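You operate a simulated robot arm through the tools that you are given. There is no shell and no other tool. Be economical: measure what you need, move in short steps, check, and stop when the job is done.

The job below is to be done with a simulated robot arm. You get a single attempt, and the scene is never put back.

JOB
Take the green muffin out of the vacuum box and seal the box again.
Fine: let air in at the vent first; the muffin goes on the island.

The check looks at the end state, three seconds after you hand in, the way a careful person would. Anything else that was tipped, shoved, dropped, spilled or broken makes it a failure. A push-on lid holds only when it is set on centred and level and pressed home; a screw cap is set on level and turned clockwise until tight.

ROBOT AND FRAMES
A 7-joint arm with a two-finger parallel gripper, fixed in place. Base frame: the origin is at the foot of the arm, x ahead of it, y to its left, z up; the work surface is at about z = 0. Units: cm, rad, N and s.
With the tool pointing down near the work surface it reaches from about 22 to 58 cm from the base axis. Its first joint turns from -1.152 to 1.152 rad. Payload 2.5 kg.
The TCP is the grasp point between the finger pads, 2.3 cm short of the fingertips. In the tool frame z runs along the fingers and y along their closing line. The gripper opens to 9.4 cm. The fingers are 3.8 cm wide and 1 cm thick; the gripper's body (5.4 by 9.6 cm) begins 3.9 cm behind the TCP.
Orientation is that of the tool frame in the base frame, as a unit quaternion [w, x, y, z]. With the fingers straight down and closing along the base's y, the tool's x points along the base's -x, its y along +y and its z along -z.

CONTROLS
- The arm moves only by the tool jog_arm. Its argument "plan" is one flat list of numbers, 7 for each row, row after row: the finger opening in cm, from 0 to 9.4, then the shift along the base's x, y, z in units of 150 mm (1.0 is 150 mm), then the turn, a rotation vector about the base's x, y, z in units of 45 degrees (1.0 is 45 degrees). In form: [gripper, tx, ty, tz, wx, wy, wz, gripper, tx, ty, tz, wx, wy, wz, ...]. A call has 1 to 10 rows; each row is the pose to reach, as a shift and turn from the pose commanded when the call began. A call with a number of a shift or a turn outside -1 to 1 is refused whole. Rows are played at 5 a second. More than 5 cm and 0.15 rad between two rows, or a gripper value outside its range, and nothing of the call is played. A pose out of reach is approached as far as the arm can. The call stops where the force on the tool passes 70 N (or 10 N more than at its start, if that is more) or the arm is blocked; 0.2 s more then pass. Each finger travels about 10.8 cm/s and halts on what it meets, pressing with about 41 N; the grip force reading is that of the motor and also rises with nothing between the fingers. The clock runs only during rows and for 0.2 s after the last one: add rows that repeat a pose to give the fingers time. The reply holds the time, the measured pose of the TCP, the force on the tool along the base axes, the opening and the grip force, in the units named above and with some noise, with the torque about the TCP (base axes, N m) and any sound that the robot's microphone picked up.
- Cameras (640 x 400 px; columns grow to the right, rows downward): "scene" is fixed at [9.15, -39.19, 54.87]; the picture's right is [0.97, -0.22, 0.00], its down [-0.12, -0.51, -0.85] and it looks along [0.19, 0.83, -0.52] (base axes); focal length 265 px, centre (320, 200). "wrist" rides on the gripper at [8.6, 1.6, -7.5] in the tool frame; the picture's right is [-0.18, 0.98, 0.00], its down [-0.58, -0.11, -0.81] and it looks along [-0.79, -0.15, 0.59] (tool axes); focal length 243 px, centre (320, 200). There is no depth. A picture from a camera that has moved, and an enlarged one, comes with that camera's place and axes in the base frame and with its lens.
- get_image(camera): a new picture of that camera. The clock stands still meanwhile.
- inspect(camera, box): a new picture of the part [left, top, right, bottom] of that camera's present view, enlarged. The clock stands still meanwhile.
- close_job(): hands the job in; it is judged then, once.

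Work in short steps. Places have to be worked out from the pictures, the camera data and where the tool is seen: move nearer, look again, correct. Check each grasp and each placing, and mend what went wrong. You have 120 turns and 64 pictures in all, those below and enlarged ones among them. Open the gripper and draw the arm clear of the work before you hand the job in, unless the task says otherwise; then end with one line.

The tools are called as a command line: name --argument value ..., lists and objects as JSON in quotes. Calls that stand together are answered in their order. jog_arm: Moves the arm, as the interface text tells. Its arguments: {"type":"object","properties":{"plan":{"type":"array"}},"required":["plan"]} The other tools are called the same way: get_image (camera) takes a picture; inspect (camera, box) takes an enlarged picture of a part of a camera's view; close_job () hands the job in.

At the start:

```text
time_s: 0.0
position: [38.69, 9.98, 33.65]
ee_rot: [0.001, 0.0, 1.0, 0.0]
wrist_force: [0.3, -0.3, 0.0]
ft_torque: [0.01, -0.02, 0.0]
gripper_width: 9.38
grip_force: 0.0
```

scene: 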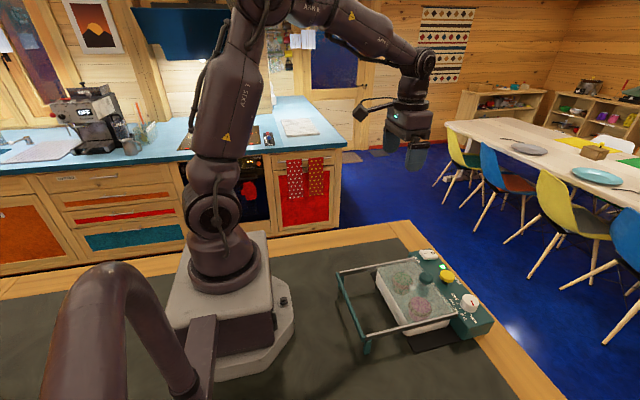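
wrist: 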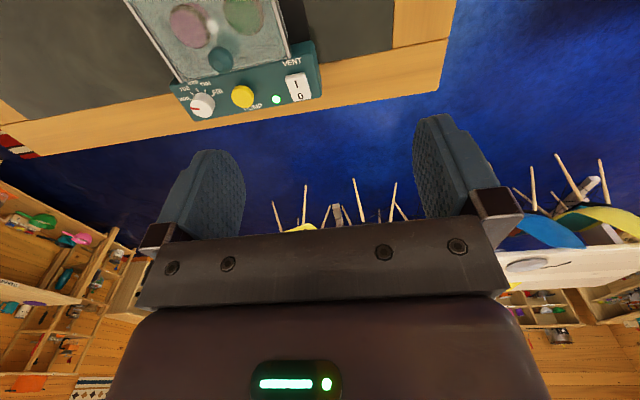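

I'll enlarge the box in both views to read its parts.

inspect --camera "scene" --box '[320, 230, 520, 355]'

inspect --camera "wrist" --box '[100, 0, 340, 150]'

```text
3.20 times, centred on (420, 292) of scene
camera zoom: at [9.15, -39.19, 54.87], right [0.97, -0.22, 0.0], down [-0.12, -0.51, -0.85], along [0.19, 0.83, -0.52], focal length 847 px, centre (0, -96)
```

zoom: 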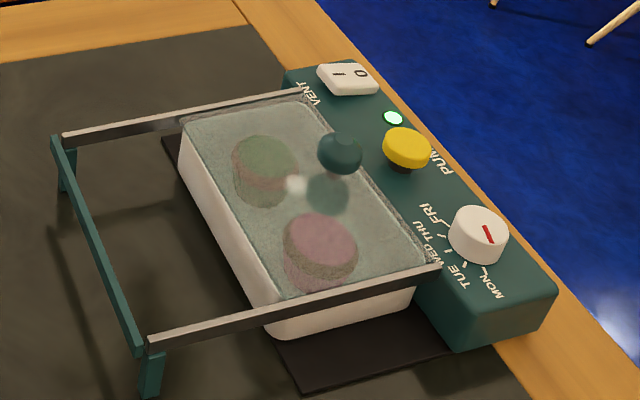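

```text
2.67 times, centred on (220, 75) of wrist
camera zoom: at [30.17, 11.68, 41.08], right [0.18, 0.98, 0.0], down [0.58, -0.11, 0.81], along [0.79, -0.15, -0.59], focal length 647 px, centre (587, 533)
```

zoom: 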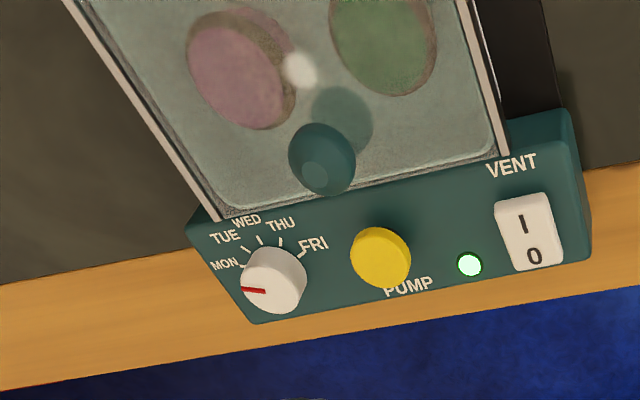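

The vent rocker is near (47.5, 4.6, 7.6), the pump button near (47, -3.4, 8.3), and the lid's ball knob near (41.9, -3.4, 8.6). The lid appears to slide along rails towards the robot. I'll turn the gripper and come down closer for a better look.

jog_arm --plan '[0, 0.06, -0.05, -0.1, 0, 0, 0.18, 0, 0.12, -0.1, -0.2, 0, 0, 0.36, 0, 0.18, -0.15, -0.3, 0, 0, 0.54, 0, 0.24, -0.2, -0.4, 0, 0, 0.72, 0, 0.3, -0.25, -0.5, 0, 0, 0.9, 0, 0.33, -0.28, -0.5, 0, 0, 1.0]'

jog_arm --plan '[0, 0, 0, 0, 0, 0, 0.18, 0, 0, 0, 0, 0, 0, 0.36, 0, 0, 0, 0, 0, 0, 0.54, 0, 0, 0, 0, 0, 0, 0.72, 0, 0, 0, 0, 0, 0, 0.9, 0, 0, 0, 0, 0, 0, 1.0]'

get_image --camera "wrist"

```text
time_s: 1.4
position: [43.74, 5.86, 26.11]
ee_rot: [0.001, -0.385, 0.923, 0.0]
wrist_force: [0.3, 0.5, -0.3]
ft_torque: [0.0, 0.04, 0.02]
gripper_width: 0.01
grip_force: 41.4
```

```text
time_s: 2.8
position: [43.74, 5.73, 26.16]
ee_rot: [0.0, 0.708, -0.706, 0.001]
wrist_force: [0.3, 0.0, -0.5]
ft_torque: [0.04, 0.0, 0.02]
gripper_width: 0.0
grip_force: 41.2
```

```text
59 pictures are left
camera wrist: at [42.18, -2.81, 33.54], right [-0.98, 0.18, 0.0], down [0.11, 0.58, 0.81], along [0.15, 0.79, -0.59], focal length 243 px, centre (320, 200)
```

wrist: 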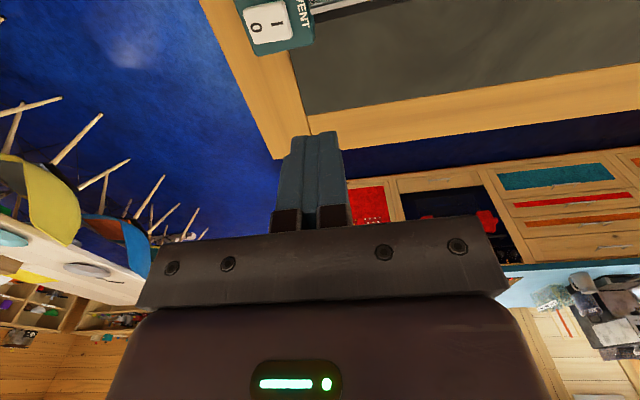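

The rocker's "I" half is near (47.1, 4.5) and "0" lies further out at about x = 49. I'll go down over it and check its state.

jog_arm --plan '[0, 0.05, -0.03, -0.25, 0, 0, 0, 0, 0.12, -0.05, -0.5, 0, 0, 0, 0, 0.15, -0.08, -0.7, 0, 0, 0, 0, 0.15, -0.08, -0.8, 0, 0, 0, 0, 0.15, -0.08, -0.8, 0, 0, 0]'

get_image --camera "wrist"

inspect --camera "scene" --box '[370, 220, 498, 300]'

```text
time_s: 4.0
position: [45.98, 4.6, 14.2]
ee_rot: [0.0, 0.708, -0.707, 0.0]
wrist_force: [-0.2, 0.4, -0.5]
ft_torque: [-0.01, -0.02, 0.0]
gripper_width: 0.01
grip_force: 40.8
```

```text
58 pictures are left
camera wrist: at [44.35, -3.91, 21.54], right [-0.98, 0.18, 0.0], down [0.11, 0.58, 0.81], along [0.15, 0.79, -0.59], focal length 243 px, centre (320, 200)
```

wrist: 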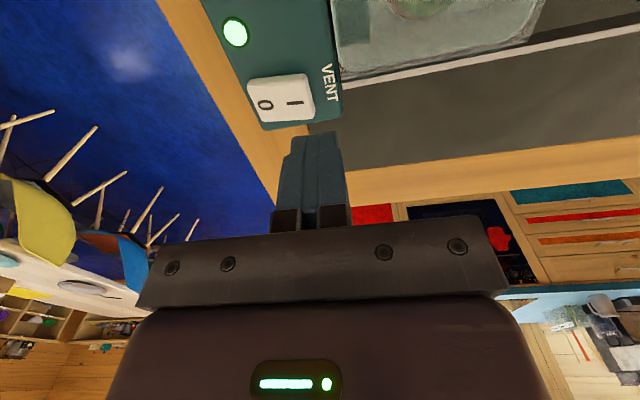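

```text
5.00 times, centred on (434, 260) of scene
camera zoom: at [9.15, -39.19, 54.87], right [0.97, -0.22, 0.0], down [-0.12, -0.51, -0.85], along [0.19, 0.83, -0.52], focal length 1323 px, centre (-250, -100)
```

zoom: 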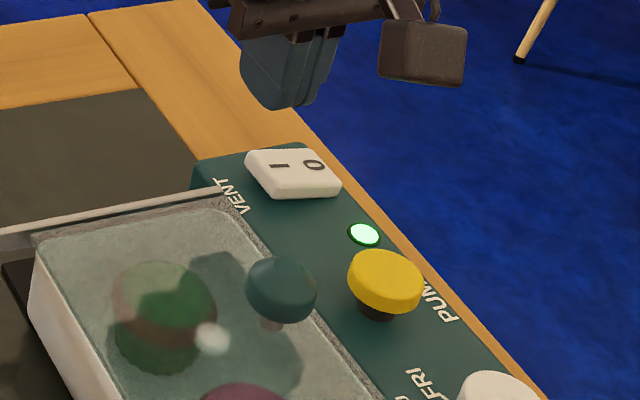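

inspect --camera "wrist" --box '[200, 40, 360, 140]'

inspect --camera "scene" --box '[404, 240, 452, 270]'

```text
4.00 times, centred on (280, 90) of wrist
camera zoom: at [44.35, -3.91, 21.54], right [-0.98, 0.18, 0.0], down [0.11, 0.58, 0.81], along [0.15, 0.79, -0.59], focal length 970 px, centre (480, 640)
```

zoom: 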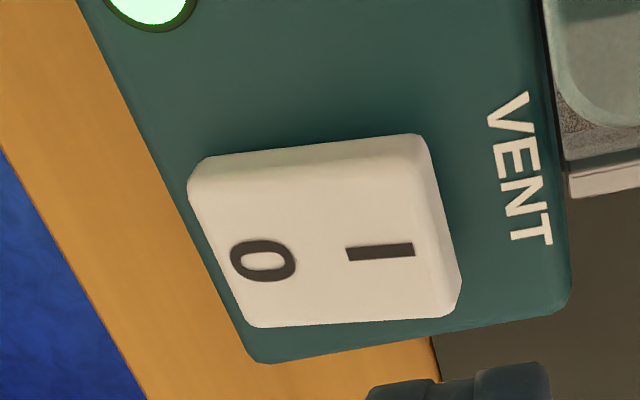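

```text
13.33 times, centred on (428, 255) of scene
camera zoom: at [9.15, -39.19, 54.87], right [0.97, -0.22, 0.0], down [-0.12, -0.51, -0.85], along [0.19, 0.83, -0.52], focal length 3529 px, centre (-1120, -533)
```

zoom: 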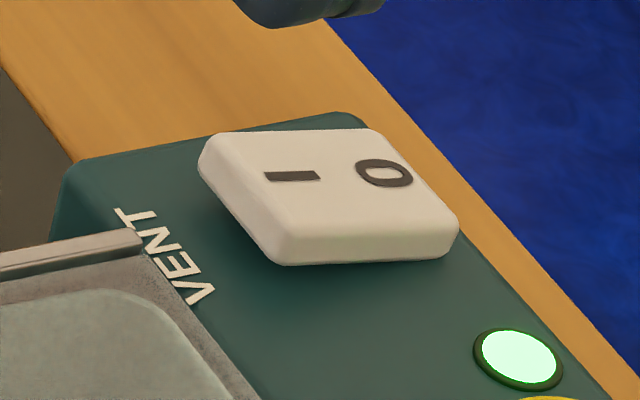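

The "I" side stands proud (0 is pressed, vent closed). The rocker spans x ≈ 46.4–50.3 at y ≈ 4.0. I'll press down on the "I" end with the closed fingers.

jog_arm --plan '[0, 0.053, -0.04, -0.1, 0, 0, 0, 0, 0.053, -0.04, -0.2, 0, 0, 0, 0, 0.053, -0.04, -0.24, 0, 0, 0, 0, 0.053, -0.04, -0.27, 0, 0, 0, 0, 0.053, -0.04, -0.3, 0, 0, 0, 0, 0.053, -0.04, -0.33, 0, 0, 0]'

inspect --camera "scene" --box '[388, 230, 468, 280]'

```text
time_s: 5.4
position: [46.72, 3.94, 9.16]
ee_rot: [0.0, 0.707, -0.707, 0.0]
wrist_force: [0.4, -0.3, 0.1]
ft_torque: [0.0, 0.02, -0.01]
gripper_width: 0.02
grip_force: 40.9
```

```text
8.00 times, centred on (428, 255) of scene
camera zoom: at [9.15, -39.19, 54.87], right [0.97, -0.22, 0.0], down [-0.12, -0.51, -0.85], along [0.19, 0.83, -0.52], focal length 2117 px, centre (-544, -240)
```

zoom: 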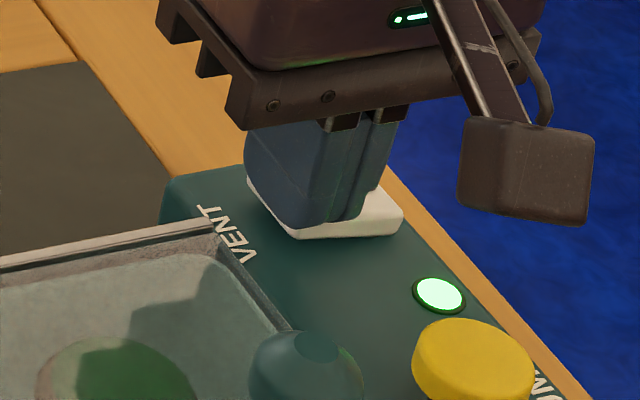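

No contact yet, with the tip at z ≈ 6.9. I'll go lower in small steps until there is contact or a click.

jog_arm --plan '[0, 0, 0, -0.02, 0, 0, 0, 0, 0, 0, -0.04, 0, 0, 0, 0, 0, 0, -0.06, 0, 0, 0, 0, 0, 0, -0.08, 0, 0, 0, 0, 0, 0, -0.1, 0, 0, 0]'

inspect --camera "scene" --box '[388, 230, 468, 280]'

```text
time_s: 6.3
position: [46.63, 4.01, 8.64]
ee_rot: [0.005, 0.708, -0.706, -0.001]
wrist_force: [-8.4, -1.0, 11.2]
ft_torque: [0.17, 0.05, 0.07]
gripper_width: 0.0
grip_force: 41.0
stopped in row 4: the force on the tool passed its limit at 77 N (the readings are from after the stop); the commanded pose is now the measured one
```

```text
8.00 times, centred on (428, 255) of scene
camera zoom: at [9.14, -39.19, 54.87], right [0.97, -0.22, 0.0], down [-0.12, -0.51, -0.85], along [0.19, 0.83, -0.52], focal length 2117 px, centre (-544, -240)
```

zoom: 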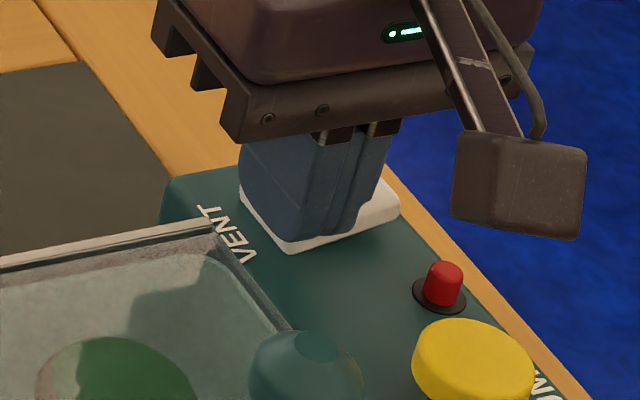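

Vented: the indicator is now a popped-up red pin. I'll lift off and move over the lid knob to look at it closely.

jog_arm --plan '[0, 0, 0, 0.3, 0, 0, 0, 0, 0, 0, 0.6, 0, 0, 0, 4, -0.1, -0.25, 0.6, 0, 0, 0, 5, -0.3, -0.5, 0.6, 0, 0, 0, 5, -0.31, -0.49, 0.6, 0, 0, 0]'

get_image --camera "wrist"

inspect --camera "scene" --box '[320, 230, 520, 355]'

```text
time_s: 7.5
position: [41.98, -3.4, 17.56]
ee_rot: [0.003, 0.708, -0.707, -0.001]
wrist_force: [-0.3, -0.4, 0.2]
ft_torque: [0.0, 0.01, 0.01]
gripper_width: 5.0
grip_force: 0.1
```

```text
52 pictures are left
camera wrist: at [40.52, -11.9, 24.97], right [-0.98, 0.18, 0.0], down [0.11, 0.58, 0.8], along [0.14, 0.79, -0.59], focal length 243 px, centre (320, 200)
```

wrist: 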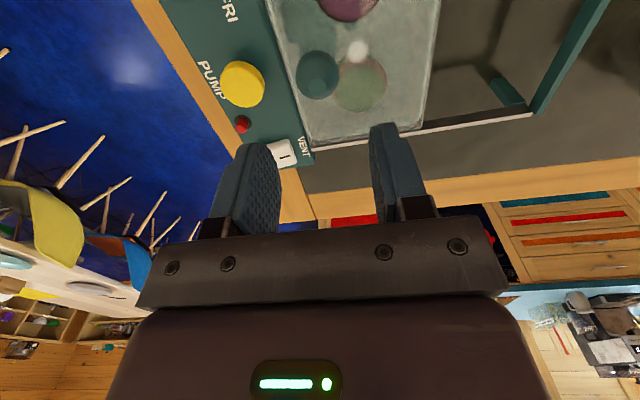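

```text
3.20 times, centred on (420, 292) of scene
camera zoom: at [9.14, -39.19, 54.87], right [0.97, -0.22, 0.0], down [-0.12, -0.51, -0.85], along [0.19, 0.83, -0.52], focal length 847 px, centre (0, -96)
```

zoom: 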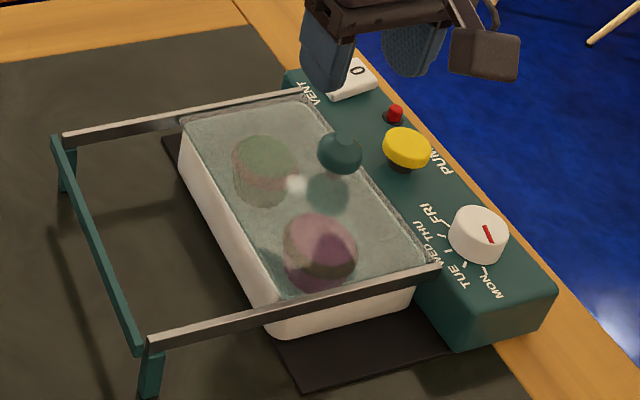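

The knob's ball is about 3.2 cm across, centred near (42.0, -3.7, 8.6). I'll come down around it with a 4.3 cm opening, keeping clear of the pump button, and check halfway.

jog_arm --plan '[4.3, 0, -0.02, -0.2, 0, 0, 0, 4.3, 0, -0.02, -0.35, 0, 0, 0, 4.3, 0, -0.02, -0.38, 0, 0, 0]'

get_image --camera "wrist"

inspect --camera "scene" --box '[380, 230, 476, 290]'

```text
time_s: 8.3
position: [41.99, -3.43, 11.8]
ee_rot: [0.003, 0.708, -0.706, 0.0]
wrist_force: [0.5, 0.3, -0.7]
ft_torque: [0.01, 0.03, -0.07]
gripper_width: 4.32
grip_force: 0.2
```

```text
50 pictures are left
camera wrist: at [40.51, -12.09, 19.23], right [-0.98, 0.18, 0.0], down [0.11, 0.58, 0.8], along [0.14, 0.79, -0.59], focal length 243 px, centre (320, 200)
```

wrist: 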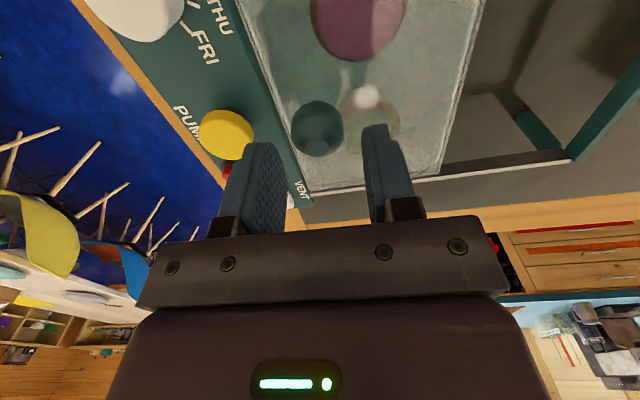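

```text
6.67 times, centred on (428, 260) of scene
camera zoom: at [9.15, -39.19, 54.87], right [0.97, -0.22, 0.0], down [-0.12, -0.51, -0.85], along [0.19, 0.83, -0.52], focal length 1764 px, centre (-400, -200)
```

zoom: 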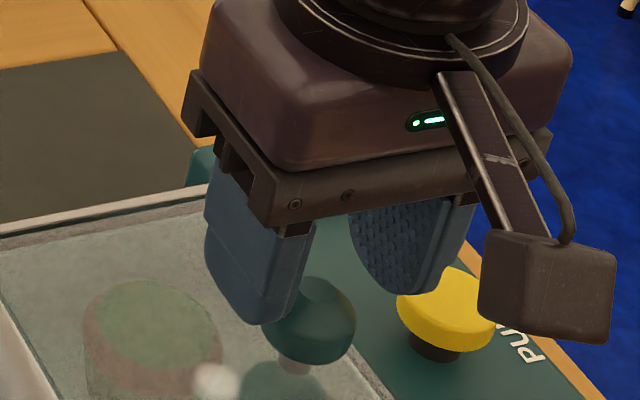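

The knob sits between the fingers and the +x finger clears the pump button by about 0.5 cm. I'll go down to grasp height and close.

jog_arm --plan '[4.3, -0.007, -0.023, -0.07, 0, 0, 0, 4.3, -0.007, -0.023, -0.14, 0, 0, 0, 4.3, -0.007, -0.023, -0.17, 0, 0, 0, 3, -0.007, -0.023, -0.17, 0, 0, 0, 2.5, -0.007, -0.023, -0.17, 0, 0, 0]'

inspect --camera "scene" --box '[372, 230, 484, 300]'

```text
time_s: 9.5
position: [41.87, -3.83, 9.16]
ee_rot: [0.003, 0.707, -0.707, -0.001]
wrist_force: [-0.4, 0.3, -0.1]
ft_torque: [-0.14, -0.03, 0.03]
gripper_width: 2.91
grip_force: 40.8
```

```text
5.71 times, centred on (428, 265) of scene
camera zoom: at [9.15, -39.19, 54.87], right [0.97, -0.22, 0.0], down [-0.12, -0.51, -0.85], along [0.19, 0.83, -0.52], focal length 1512 px, centre (-297, -171)
```

zoom: 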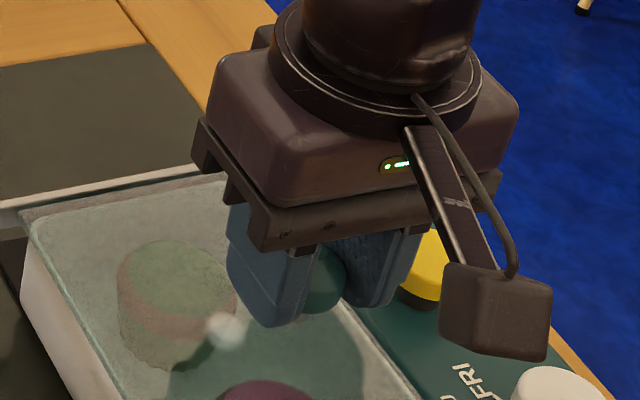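

The knob is gripped at 2.9 cm. I'll pull 1.5 cm along -x first to test that the lid slides.

jog_arm --plan '[2.3, -0.03, 0, 0, 0, 0, 0, 2.3, -0.07, 0, 0, 0, 0, 0, 2.3, -0.1, 0, 0, 0, 0, 0]'

inspect --camera "scene" --box '[320, 220, 520, 345]'

```text
time_s: 10.3
position: [40.37, -3.92, 9.36]
ee_rot: [0.004, 0.707, -0.707, -0.001]
wrist_force: [0.8, 0.1, -0.1]
ft_torque: [0.12, 0.04, 0.13]
gripper_width: 2.91
grip_force: 41.1
```

```text
3.20 times, centred on (420, 282) of scene
camera zoom: at [9.15, -39.19, 54.87], right [0.97, -0.22, 0.0], down [-0.12, -0.51, -0.85], along [0.19, 0.83, -0.52], focal length 847 px, centre (0, -64)
```

zoom: 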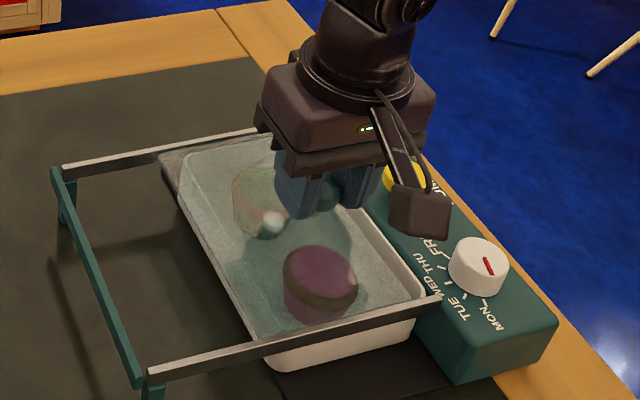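

The lid slides freely. I'll carry on along the rails to about 8.3 cm of total travel.

jog_arm --plan '[2.3, -0.06, 0, 0, 0, 0, 0, 2.3, -0.12, 0, 0, 0, 0, 0, 2.3, -0.18, 0, 0, 0, 0, 0, 2.3, -0.24, 0, 0, 0, 0, 0, 2.3, -0.3, 0, 0, 0, 0, 0, 2.3, -0.36, 0, 0, 0, 0, 0, 2.3, -0.42, 0, 0, 0, 0, 0, 2.3, -0.453, 0, 0, 0, 0, 0]'

inspect --camera "scene" --box '[320, 220, 520, 345]'

```text
time_s: 12.1
position: [33.7, -4.06, 9.28]
ee_rot: [0.004, 0.707, -0.707, -0.001]
wrist_force: [0.7, -3.3, 0.4]
ft_torque: [-0.41, 0.1, -0.18]
gripper_width: 2.9
grip_force: 40.6
```

```text
3.20 times, centred on (420, 282) of scene
camera zoom: at [9.15, -39.19, 54.87], right [0.97, -0.22, 0.0], down [-0.12, -0.51, -0.85], along [0.19, 0.83, -0.52], focal length 847 px, centre (0, -64)
```

zoom: 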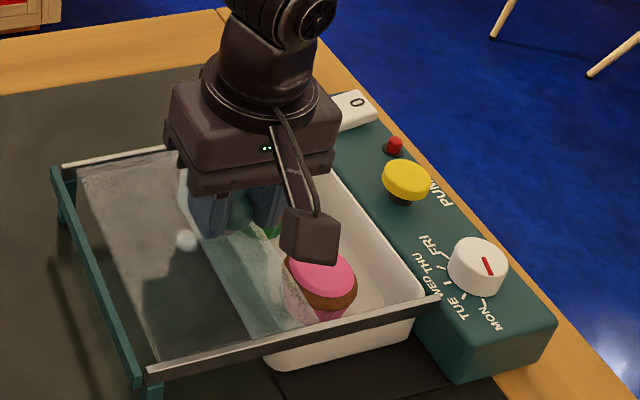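

About a centimetre remains to the end bar. I'll nudge on gently.

jog_arm --plan '[2.3, -0.02, 0, 0, 0, 0, 0, 2.3, -0.04, 0, 0, 0, 0, 0, 2.3, -0.06, 0, 0, 0, 0, 0]'

jog_arm --plan '[4.5, 0, 0, 0, 0, 0, 0, 4.5, 0, 0, 0, 0, 0, 0, 4.5, 0, 0, 0.15, 0, 0, 0, 4.5, 0, 0, 0.4, 0, 0, 0, 4.5, 0, 0, 0.65, 0, 0, 0, 4.5, 0, 0, 0.65, 0, 0, 0]'

get_image --camera "wrist"

inspect --camera "scene" --box '[320, 220, 520, 345]'

```text
time_s: 12.9
position: [32.76, -4.01, 9.21]
ee_rot: [-0.004, -0.707, 0.707, 0.0]
wrist_force: [0.6, -2.5, 1.0]
ft_torque: [-0.08, 0.04, -0.13]
gripper_width: 2.89
grip_force: 41.0
```

```text
time_s: 14.3
position: [32.64, -4.13, 19.0]
ee_rot: [0.003, 0.708, -0.706, 0.0]
wrist_force: [0.3, 0.0, 0.1]
ft_torque: [0.0, -0.02, -0.01]
gripper_width: 4.49
grip_force: 0.1
```

```text
45 pictures are left
camera wrist: at [31.06, -12.62, 26.42], right [-0.98, 0.18, 0.01], down [0.11, 0.58, 0.8], along [0.14, 0.79, -0.59], focal length 243 px, centre (320, 200)
```

wrist: 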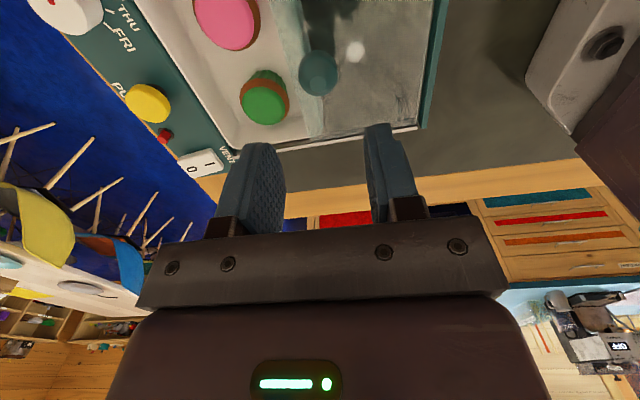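

```text
3.20 times, centred on (420, 282) of scene
camera zoom: at [9.14, -39.19, 54.87], right [0.97, -0.22, 0.0], down [-0.12, -0.51, -0.85], along [0.19, 0.83, -0.52], focal length 847 px, centre (0, -64)
```

zoom: 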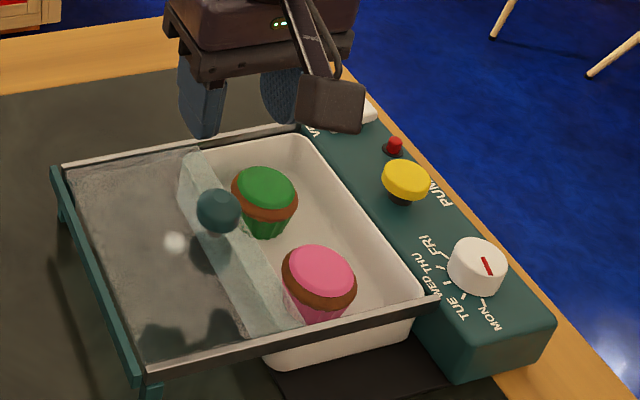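

The lid is fully back at the end bar. The green muffin's top is near (38.5, -0.3, 5.2) and about 4.9 cm wide. I'll hover above it with the fingers closing along x and refine that.

jog_arm --plan '[6, 0.2, 0.15, 0, 0, 0, 0, 6, 0.4, 0.29, -0.1, 0, 0, 0, 5.8, 0.4, 0.29, -0.3, 0, 0, 0, 5.8, 0.4, 0.29, -0.4, 0, 0, 0, 5.8, 0.4, 0.29, -0.4, 0, 0, 0]'

get_image --camera "wrist"

inspect --camera "scene" --box '[340, 220, 468, 300]'

```text
time_s: 15.5
position: [38.55, 0.38, 12.95]
ee_rot: [0.003, 0.708, -0.706, 0.0]
wrist_force: [-0.4, -0.1, 0.0]
ft_torque: [-0.03, 0.02, 0.0]
gripper_width: 5.8
grip_force: 0.0
```

```text
43 pictures are left
camera wrist: at [37.06, -8.34, 20.36], right [-0.98, 0.18, 0.0], down [0.11, 0.58, 0.8], along [0.14, 0.79, -0.59], focal length 243 px, centre (320, 200)
```

wrist: 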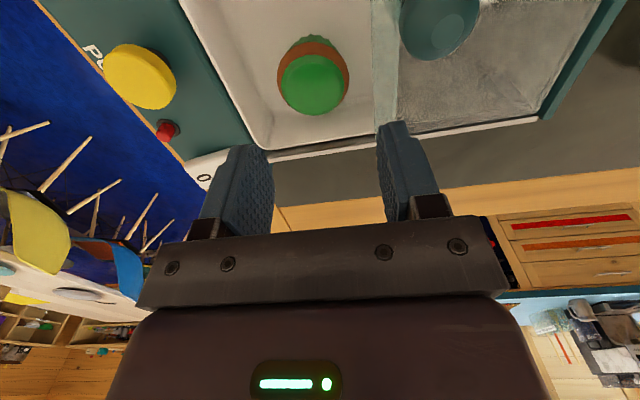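

```text
5.00 times, centred on (404, 260) of scene
camera zoom: at [9.15, -39.19, 54.87], right [0.97, -0.22, 0.0], down [-0.12, -0.51, -0.85], along [0.19, 0.83, -0.52], focal length 1323 px, centre (-100, -100)
```

zoom: 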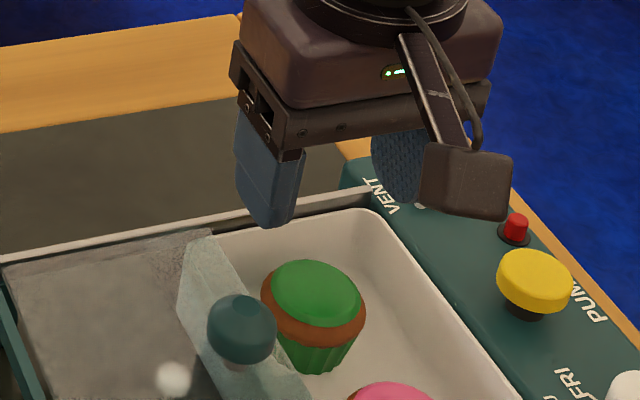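

The muffin is centred near (38.85, -0.15), but the lid's edge is at about x = 35.1, which is tight for the finger. I'll nudge the lid further back by pushing the knob from the +x side, stopping if it meets resistance.

jog_arm --plan '[2, -0.06, -0.15, 0, 0, 0, 0, 0, -0.12, -0.285, 0, 0, 0, 0, 0, -0.12, -0.285, -0.1, 0, 0, 0, 0, -0.12, -0.285, -0.21, 0, 0, 0, 0, -0.15, -0.285, -0.21, 0, 0, 0, 0, -0.18, -0.285, -0.21, 0, 0, 0, 0, -0.21, -0.285, -0.21, 0, 0, 0]'

inspect --camera "scene" --box '[320, 220, 480, 320]'

```text
time_s: 17.1
position: [35.54, -3.9, 9.84]
ee_rot: [0.004, 0.707, -0.707, -0.001]
wrist_force: [0.1, 0.0, -0.1]
ft_torque: [-0.01, 0.01, -0.02]
gripper_width: 0.0
grip_force: 41.1
```

```text
4.00 times, centred on (400, 270) of scene
camera zoom: at [9.15, -39.19, 54.87], right [0.97, -0.22, 0.0], down [-0.12, -0.51, -0.85], along [0.19, 0.83, -0.52], focal length 1059 px, centre (0, -80)
```

zoom: 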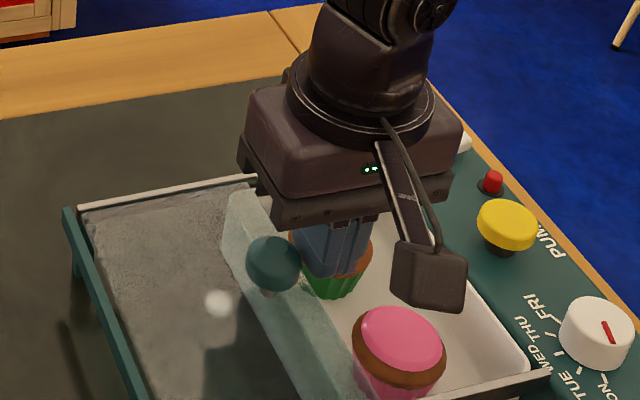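

jog_arm --plan '[0, -0.02, 0, 0, 0, 0, 0, 0, -0.035, 0, 0, 0, 0, 0, 0, -0.05, 0, 0, 0, 0, 0, 0, -0.065, 0, 0, 0, 0, 0, 0, -0.08, 0, 0, 0, 0, 0]'

jog_arm --plan '[0, 0.04, 0, 0, 0, 0, 0, 0, 0.06, 0, 0.2, 0, 0, 0, 0, 0.15, 0, 0.5, 0, 0, 0, 0, 0.15, 0, 0.5, 0, 0, 0]'

inspect --camera "scene" --box '[320, 220, 480, 320]'

```text
time_s: 18.3
position: [34.39, -3.95, 9.99]
ee_rot: [0.0, 0.708, -0.706, 0.0]
wrist_force: [10.9, 1.6, 2.2]
ft_torque: [0.01, -0.22, 0.0]
gripper_width: 0.0
grip_force: 40.9
```

```text
time_s: 19.3
position: [36.64, -4.03, 17.29]
ee_rot: [0.003, 0.707, -0.707, -0.001]
wrist_force: [-0.3, 1.0, 0.4]
ft_torque: [0.03, 0.0, 0.01]
gripper_width: 0.03
grip_force: 41.2
```

```text
4.00 times, centred on (400, 270) of scene
camera zoom: at [9.15, -39.19, 54.87], right [0.97, -0.22, 0.0], down [-0.12, -0.51, -0.85], along [0.19, 0.83, -0.52], focal length 1059 px, centre (0, -80)
```

zoom: 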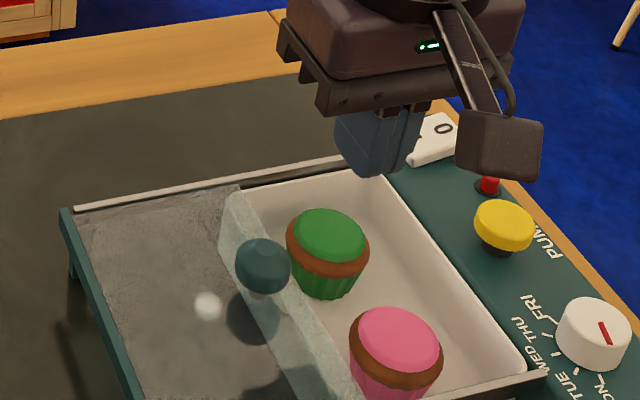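

The lid met its end stop about 0.7 cm further back, and the box shifted only a couple of millimetres. Next I'll hover over the muffin again.

jog_arm --plan '[5.7, 0.07, 0.13, 0, 0, 0, 0, 5.7, 0.134, 0.26, -0.1, 0, 0, 0, 5.7, 0.134, 0.26, -0.3, 0, 0, 0, 5.7, 0.134, 0.26, -0.4, 0, 0, 0, 5.7, 0.134, 0.26, -0.4, 0, 0, 0]'

get_image --camera "wrist"

inspect --camera "scene" --box '[340, 220, 468, 300]'

```text
time_s: 20.5
position: [38.57, 0.08, 11.47]
ee_rot: [0.004, 0.707, -0.707, -0.001]
wrist_force: [0.3, 0.2, -0.3]
ft_torque: [-0.01, 0.01, -0.04]
gripper_width: 5.72
grip_force: 0.0
```

```text
39 pictures are left
camera wrist: at [37.05, -8.46, 18.9], right [-0.98, 0.18, 0.0], down [0.11, 0.58, 0.8], along [0.14, 0.79, -0.59], focal length 243 px, centre (320, 200)
```

wrist: 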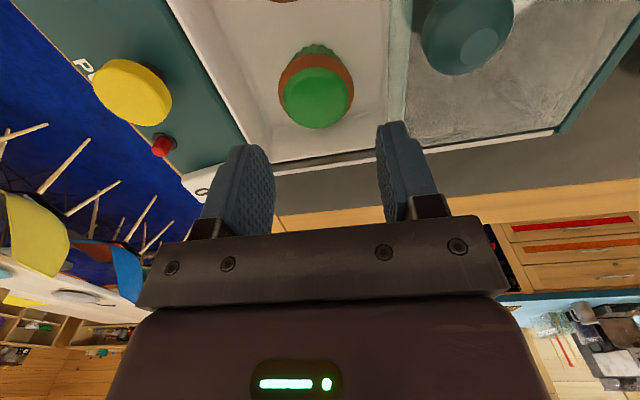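

```text
5.00 times, centred on (404, 260) of scene
camera zoom: at [9.15, -39.19, 54.87], right [0.97, -0.22, 0.0], down [-0.12, -0.51, -0.85], along [0.19, 0.83, -0.52], focal length 1323 px, centre (-100, -100)
```

zoom: 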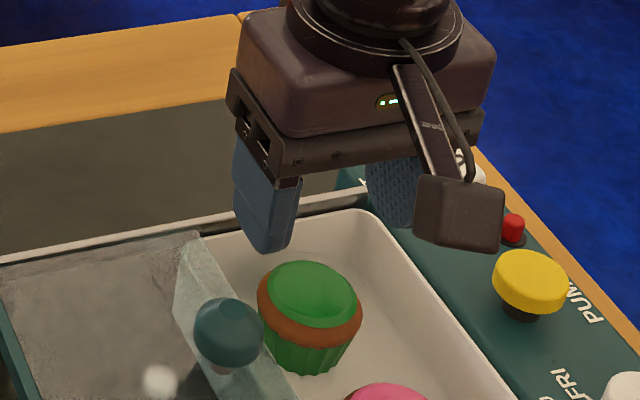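

The muffin is centred on the fingers (x ≈ 38.6, y ≈ -0.3). I'll go straight down to TCP z ≈ 4.9, close gently, and check.

jog_arm --plan '[5.7, 0.002, -0.015, -0.15, 0, 0, 0, 5.7, 0.002, -0.015, -0.25, 0, 0, 0, 5.7, 0.002, -0.015, -0.33, 0, 0, 0, 5.7, 0.002, -0.015, -0.39, 0, 0, 0, 5.7, 0.002, -0.015, -0.437, 0, 0, 0, 5.7, 0.002, -0.015, -0.437, 0, 0, 0]'

inspect --camera "scene" --box '[340, 220, 468, 300]'

```text
time_s: 21.9
position: [38.66, -0.16, 4.78]
ee_rot: [0.004, 0.708, -0.706, -0.001]
wrist_force: [3.7, -0.3, -0.3]
ft_torque: [-0.02, -0.02, 0.11]
gripper_width: 5.55
grip_force: 0.0
```

```text
5.00 times, centred on (404, 260) of scene
camera zoom: at [9.15, -39.19, 54.87], right [0.97, -0.22, 0.0], down [-0.12, -0.51, -0.85], along [0.19, 0.83, -0.52], focal length 1323 px, centre (-100, -100)
```

zoom: 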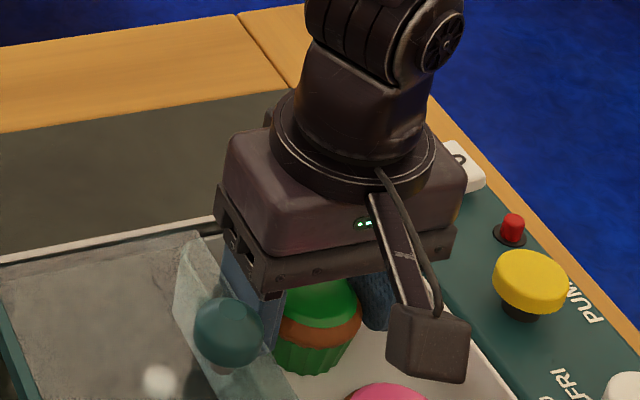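

The fingers straddle the muffin. The slight 3.7 N is the left finger brushing the lid edge. I'll close slowly.

jog_arm --plan '[5.2, 0, 0, 0, 0, 0, 0, 4.8, 0, 0, 0, 0, 0, 0, 4.5, 0, 0, 0, 0, 0, 0]'

```text
time_s: 22.7
position: [38.66, -0.34, 4.98]
ee_rot: [0.003, 0.708, -0.707, -0.001]
wrist_force: [0.2, 0.4, 0.1]
ft_torque: [0.02, 0.01, -0.03]
gripper_width: 4.78
grip_force: 41.0
```

The grip is firm at 4.78 cm. I'll lift straight up.

jog_arm --plan '[4.4, 0, 0, 0.05, 0, 0, 0, 4.4, 0, 0, 0.12, 0, 0, 0, 4.4, 0, 0, 0.25, 0, 0, 0, 4.4, 0, 0, 0.45, 0, 0, 0, 4.4, 0, 0, 0.65, 0, 0, 0]'

get_image --camera "scene"

get_image --camera "wrist"

```text
time_s: 23.9
position: [38.75, -0.17, 14.53]
ee_rot: [0.003, 0.708, -0.706, 0.001]
wrist_force: [-0.5, -0.5, 0.4]
ft_torque: [0.01, -0.01, 0.01]
gripper_width: 4.82
grip_force: 40.5
```

```text
36 pictures are left
```

scene: 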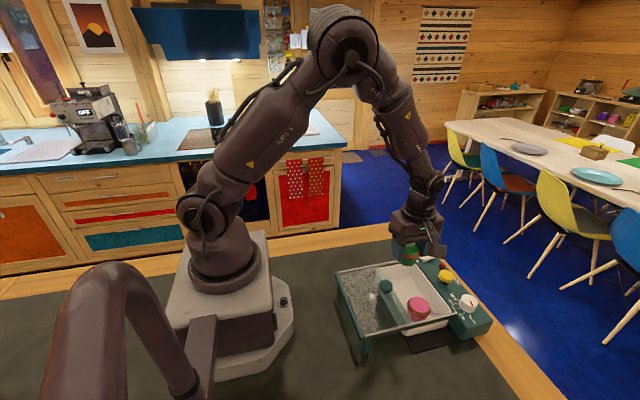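

```text
35 pictures are left
camera wrist: at [37.23, -8.71, 21.98], right [-0.98, 0.18, 0.01], down [0.11, 0.58, 0.8], along [0.14, 0.79, -0.59], focal length 243 px, centre (320, 200)
```

wrist: 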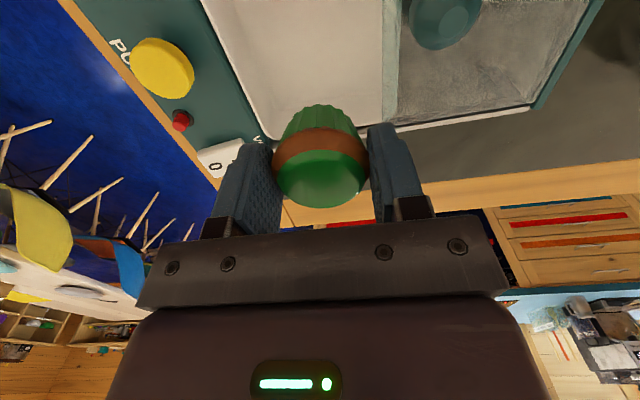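

The green muffin is held cleanly and the pink one is undisturbed. I'll carry it to free surface on the +y side of the box, about (35.5, 13).

jog_arm --plan '[4.4, 0, 0.15, 0, 0, 0, 0, 4.4, -0.07, 0.4, 0, 0, 0, 0, 4.4, -0.14, 0.65, 0, 0, 0, 0, 4.4, -0.2, 0.88, 0, 0, 0, 0, 4.4, -0.2, 0.88, -0.2, 0, 0, 0, 4.4, -0.2, 0.88, -0.4, 0, 0, 0, 4.4, -0.2, 0.88, -0.5, 0, 0, 0, 4.4, -0.2, 0.88, -0.5, 0, 0, 0]'

inspect --camera "scene" --box '[320, 200, 448, 280]'

get_image --camera "wrist"

```text
time_s: 25.7
position: [35.72, 12.99, 7.11]
ee_rot: [0.003, 0.708, -0.706, -0.001]
wrist_force: [0.1, -0.4, -0.7]
ft_torque: [-0.01, 0.01, -0.01]
gripper_width: 4.8
grip_force: 41.2
```

```text
5.00 times, centred on (384, 240) of scene
camera zoom: at [9.15, -39.19, 54.87], right [0.97, -0.22, 0.0], down [-0.12, -0.51, -0.85], along [0.19, 0.83, -0.52], focal length 1323 px, centre (0, 0)
```

zoom: 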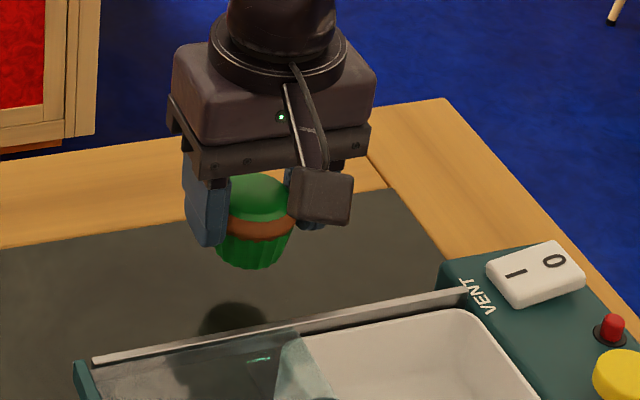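

```text
33 pictures are left
camera wrist: at [34.19, 4.39, 14.46], right [-0.98, 0.18, 0.0], down [0.11, 0.58, 0.8], along [0.14, 0.79, -0.59], focal length 243 px, centre (320, 200)
```

wrist: 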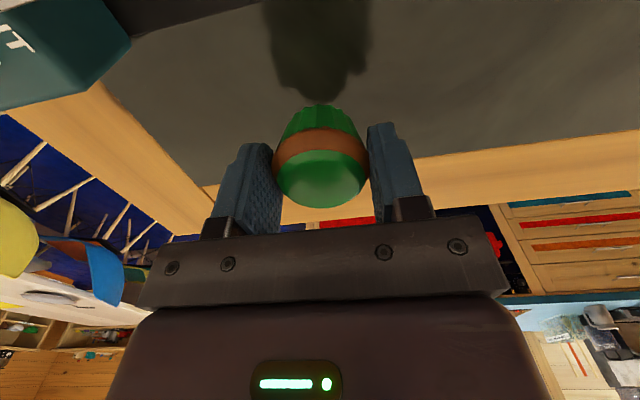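

The muffin base is about 4 cm below the TCP, so touchdown should be near TCP z = 4.0. I'll lower in small steps.

jog_arm --plan '[4.4, 0, 0, -0.07, 0, 0, 0, 4.4, 0, 0, -0.14, 0, 0, 0, 4.4, 0, 0, -0.17, 0, 0, 0, 4.4, 0, 0, -0.185, 0, 0, 0]'

inspect --camera "scene" --box '[336, 220, 416, 270]'

```text
time_s: 26.7
position: [35.53, 12.99, 4.44]
ee_rot: [0.003, 0.708, -0.706, -0.001]
wrist_force: [-0.6, -0.1, -0.2]
ft_torque: [-0.02, -0.03, -0.02]
gripper_width: 4.81
grip_force: 40.6
```

```text
8.00 times, centred on (376, 245) of scene
camera zoom: at [9.15, -39.19, 54.87], right [0.97, -0.22, 0.0], down [-0.12, -0.51, -0.85], along [0.19, 0.83, -0.52], focal length 2117 px, centre (-128, -160)
```

zoom: 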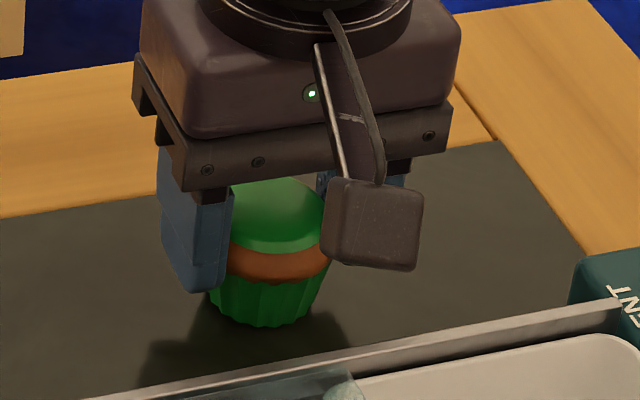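

Nearly down. I'll continue in 1–1.5 mm steps until the force shows contact.

jog_arm --plan '[4.4, 0, 0, -0.01, 0, 0, 0, 4.4, 0, 0, -0.017, 0, 0, 0, 4.4, 0, 0, -0.024, 0, 0, 0]'

```text
time_s: 27.5
position: [35.65, 12.95, 4.02]
ee_rot: [0.002, 0.708, -0.706, -0.001]
wrist_force: [-3.5, 0.3, 10.7]
ft_torque: [0.03, 0.23, 0.0]
gripper_width: 4.77
grip_force: 41.3
```

It has touched down (10.7 N). I'll release, rise clear and check.

jog_arm --plan '[5.2, 0, 0, 0.005, 0, 0, 0, 5.8, 0, 0, 0.005, 0, 0, 0, 5.8, 0, 0, 0.1, 0, 0, 0, 5.8, 0, 0, 0.3, 0, 0, 0, 5.8, 0, 0, 0.6, 0, 0, 0, 5.8, 0, 0, 0.8, 0, 0, 0]'

get_image --camera "scene"

inspect --camera "scene" --box '[320, 220, 520, 345]'

```text
time_s: 28.9
position: [35.65, 13.07, 15.84]
ee_rot: [0.004, 0.708, -0.706, -0.001]
wrist_force: [-0.5, -0.5, -0.4]
ft_torque: [-0.01, -0.02, -0.01]
gripper_width: 5.8
grip_force: 0.0
```

```text
31 pictures are left
```

scene: 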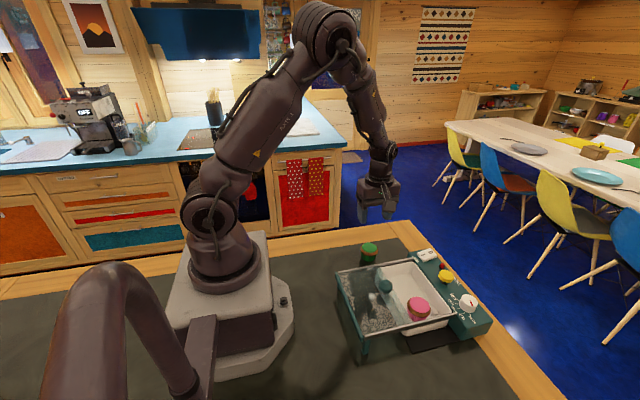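

```text
3.20 times, centred on (420, 282) of scene
camera zoom: at [9.15, -39.19, 54.87], right [0.97, -0.22, 0.0], down [-0.12, -0.51, -0.85], along [0.19, 0.83, -0.52], focal length 847 px, centre (0, -64)
```

zoom: 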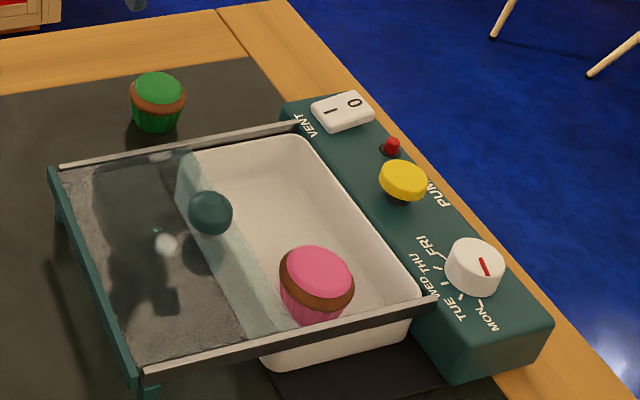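

The green muffin stands upright on the island. I'll return to the lid knob, now near (31.8, -3.95).

jog_arm --plan '[4.6, -0.06, -0.3, 0, 0, 0, 0, 4.6, -0.12, -0.6, 0, 0, 0, 0, 4.6, -0.2, -0.9, 0, 0, 0, 0, 4.6, -0.25, -0.98, 0, 0, 0, 0]'

jog_arm --plan '[4.6, 0, -0.15, -0.1, 0, 0, 0, 4.6, 0, -0.155, -0.25, 0, 0, 0, 4.6, 0, -0.155, -0.25, 0, 0, 0]'

get_image --camera "wrist"

inspect --camera "scene" --box '[336, 230, 432, 290]'

```text
time_s: 29.9
position: [31.85, -1.67, 15.97]
ee_rot: [0.003, 0.708, -0.706, -0.001]
wrist_force: [-0.4, 0.3, 0.0]
ft_torque: [-0.02, -0.01, 0.0]
gripper_width: 4.6
grip_force: 0.0
```

```text
time_s: 30.7
position: [32.0, -3.94, 12.07]
ee_rot: [0.003, 0.707, -0.707, 0.0]
wrist_force: [0.6, 0.0, -0.7]
ft_torque: [-0.02, -0.01, -0.02]
gripper_width: 4.57
grip_force: 0.1
```

```text
29 pictures are left
camera wrist: at [30.36, -12.54, 19.47], right [-0.98, 0.18, 0.0], down [0.11, 0.58, 0.8], along [0.14, 0.79, -0.59], focal length 243 px, centre (320, 200)
```

wrist: 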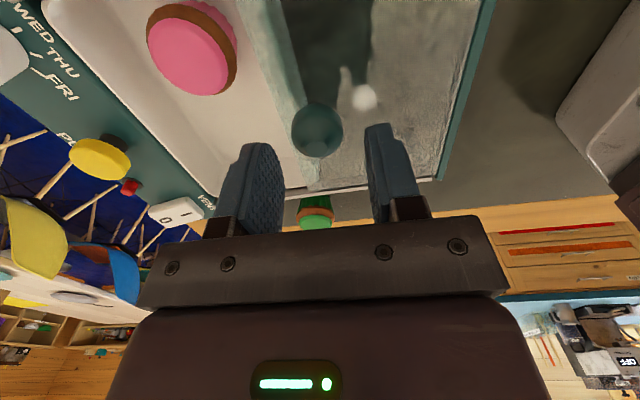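

```text
6.67 times, centred on (384, 260) of scene
camera zoom: at [9.15, -39.19, 54.87], right [0.97, -0.22, 0.0], down [-0.12, -0.51, -0.85], along [0.19, 0.83, -0.52], focal length 1764 px, centre (-107, -200)
```

zoom: 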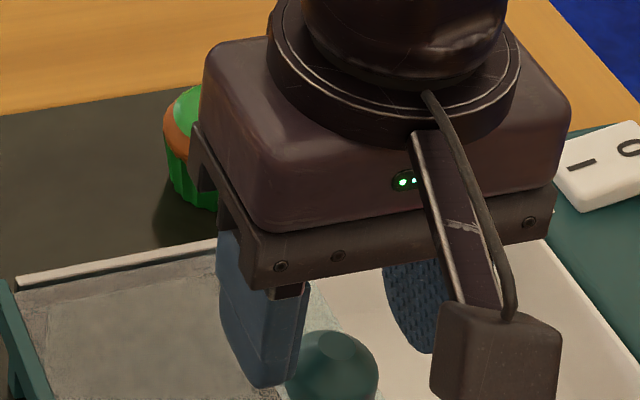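

The knob appears at the same spot between the fingers as at the first grasp. I'll lower and grip it.

jog_arm --plan '[4.6, -0.005, 0, -0.1, 0, 0, 0, 4.6, -0.005, 0, -0.19, 0, 0, 0, 3, -0.005, 0, -0.19, 0, 0, 0, 2.3, -0.005, 0, -0.19, 0, 0, 0, 2.3, -0.005, 0, -0.19, 0, 0, 0]'

jog_arm --plan '[2.3, 0.06, 0, 0, 0, 0, 0, 2.3, 0.12, 0, 0, 0, 0, 0, 2.3, 0.18, 0, 0, 0, 0, 0, 2.3, 0.24, 0, 0, 0, 0, 0, 2.3, 0.3, 0, 0, 0, 0, 0, 2.3, 0.36, 0, 0, 0, 0, 0, 2.3, 0.42, 0, 0, 0, 0, 0, 2.3, 0.48, 0, 0, 0, 0, 0, 2.3, 0.54, 0, 0, 0, 0, 0, 2.3, 0.58, 0, 0, 0, 0, 0]'

inspect --camera "scene" --box '[320, 220, 520, 345]'

```text
time_s: 31.9
position: [31.94, -4.02, 9.32]
ee_rot: [0.002, 0.708, -0.706, 0.0]
wrist_force: [11.7, 1.0, 3.1]
ft_torque: [0.0, -0.42, 0.1]
gripper_width: 2.9
grip_force: 40.7
```

```text
time_s: 34.1
position: [40.71, -4.15, 9.42]
ee_rot: [0.003, 0.708, -0.706, -0.001]
wrist_force: [-0.8, 0.4, 0.3]
ft_torque: [-0.33, 0.18, 0.03]
gripper_width: 2.9
grip_force: 40.2
```

```text
3.20 times, centred on (420, 282) of scene
camera zoom: at [9.15, -39.19, 54.87], right [0.97, -0.22, 0.0], down [-0.12, -0.51, -0.85], along [0.19, 0.83, -0.52], focal length 847 px, centre (0, -64)
```

zoom: 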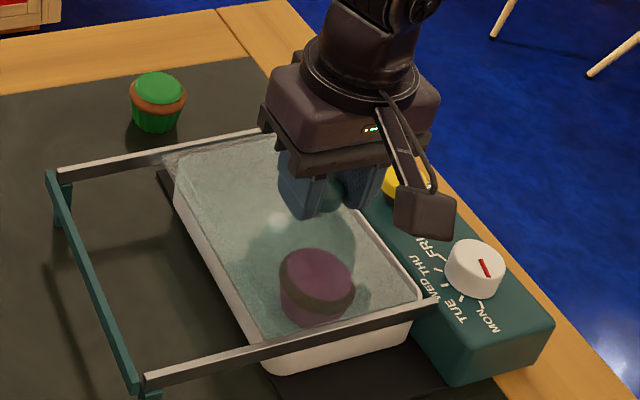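

About 1.1 cm remains. I'll feed it forward slowly and watch the force.

jog_arm --plan '[2.3, 0.02, 0.005, 0, 0, 0, 0, 2.3, 0.04, 0.01, 0, 0, 0, 0, 2.3, 0.055, 0.01, 0, 0, 0, 0, 2.3, 0.065, 0.01, 0, 0, 0, 0]'

inspect --camera "scene" --box '[340, 230, 484, 320]'

```text
time_s: 35.1
position: [41.63, -3.94, 9.26]
ee_rot: [0.003, 0.708, -0.706, 0.0]
wrist_force: [0.2, -4.5, -0.2]
ft_torque: [-0.01, -0.27, -0.14]
gripper_width: 2.9
grip_force: 41.2
```

```text
4.44 times, centred on (412, 275) of scene
camera zoom: at [9.15, -39.19, 54.87], right [0.97, -0.22, 0.0], down [-0.12, -0.51, -0.85], along [0.19, 0.83, -0.52], focal length 1176 px, centre (-89, -133)
```

zoom: 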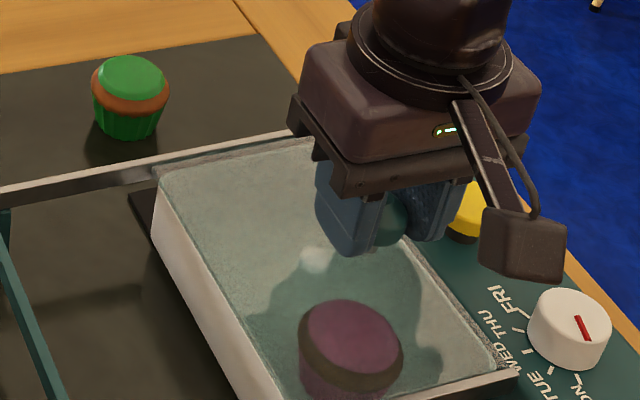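

jog_arm --plan '[2.3, 0.01, 0, 0, 0, 0, 0, 2.3, 0.02, 0, 0, 0, 0, 0, 2.3, 0.03, 0, 0, 0, 0, 0]'

inspect --camera "scene" --box '[340, 230, 484, 320]'

```text
time_s: 35.9
position: [41.7, -3.91, 9.16]
ee_rot: [0.008, 0.708, -0.707, -0.005]
wrist_force: [-34.3, -4.1, 32.4]
ft_torque: [0.24, 0.58, 0.08]
gripper_width: 2.88
grip_force: 41.0
```

```text
4.44 times, centred on (412, 275) of scene
camera zoom: at [9.13, -39.19, 54.87], right [0.97, -0.22, 0.0], down [-0.12, -0.51, -0.85], along [0.19, 0.83, -0.52], focal length 1176 px, centre (-89, -133)
```

zoom: 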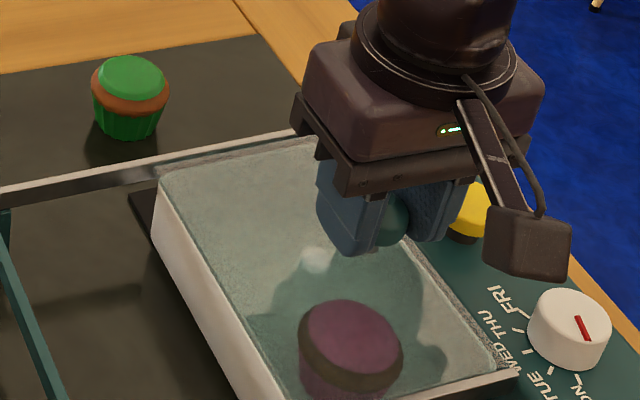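

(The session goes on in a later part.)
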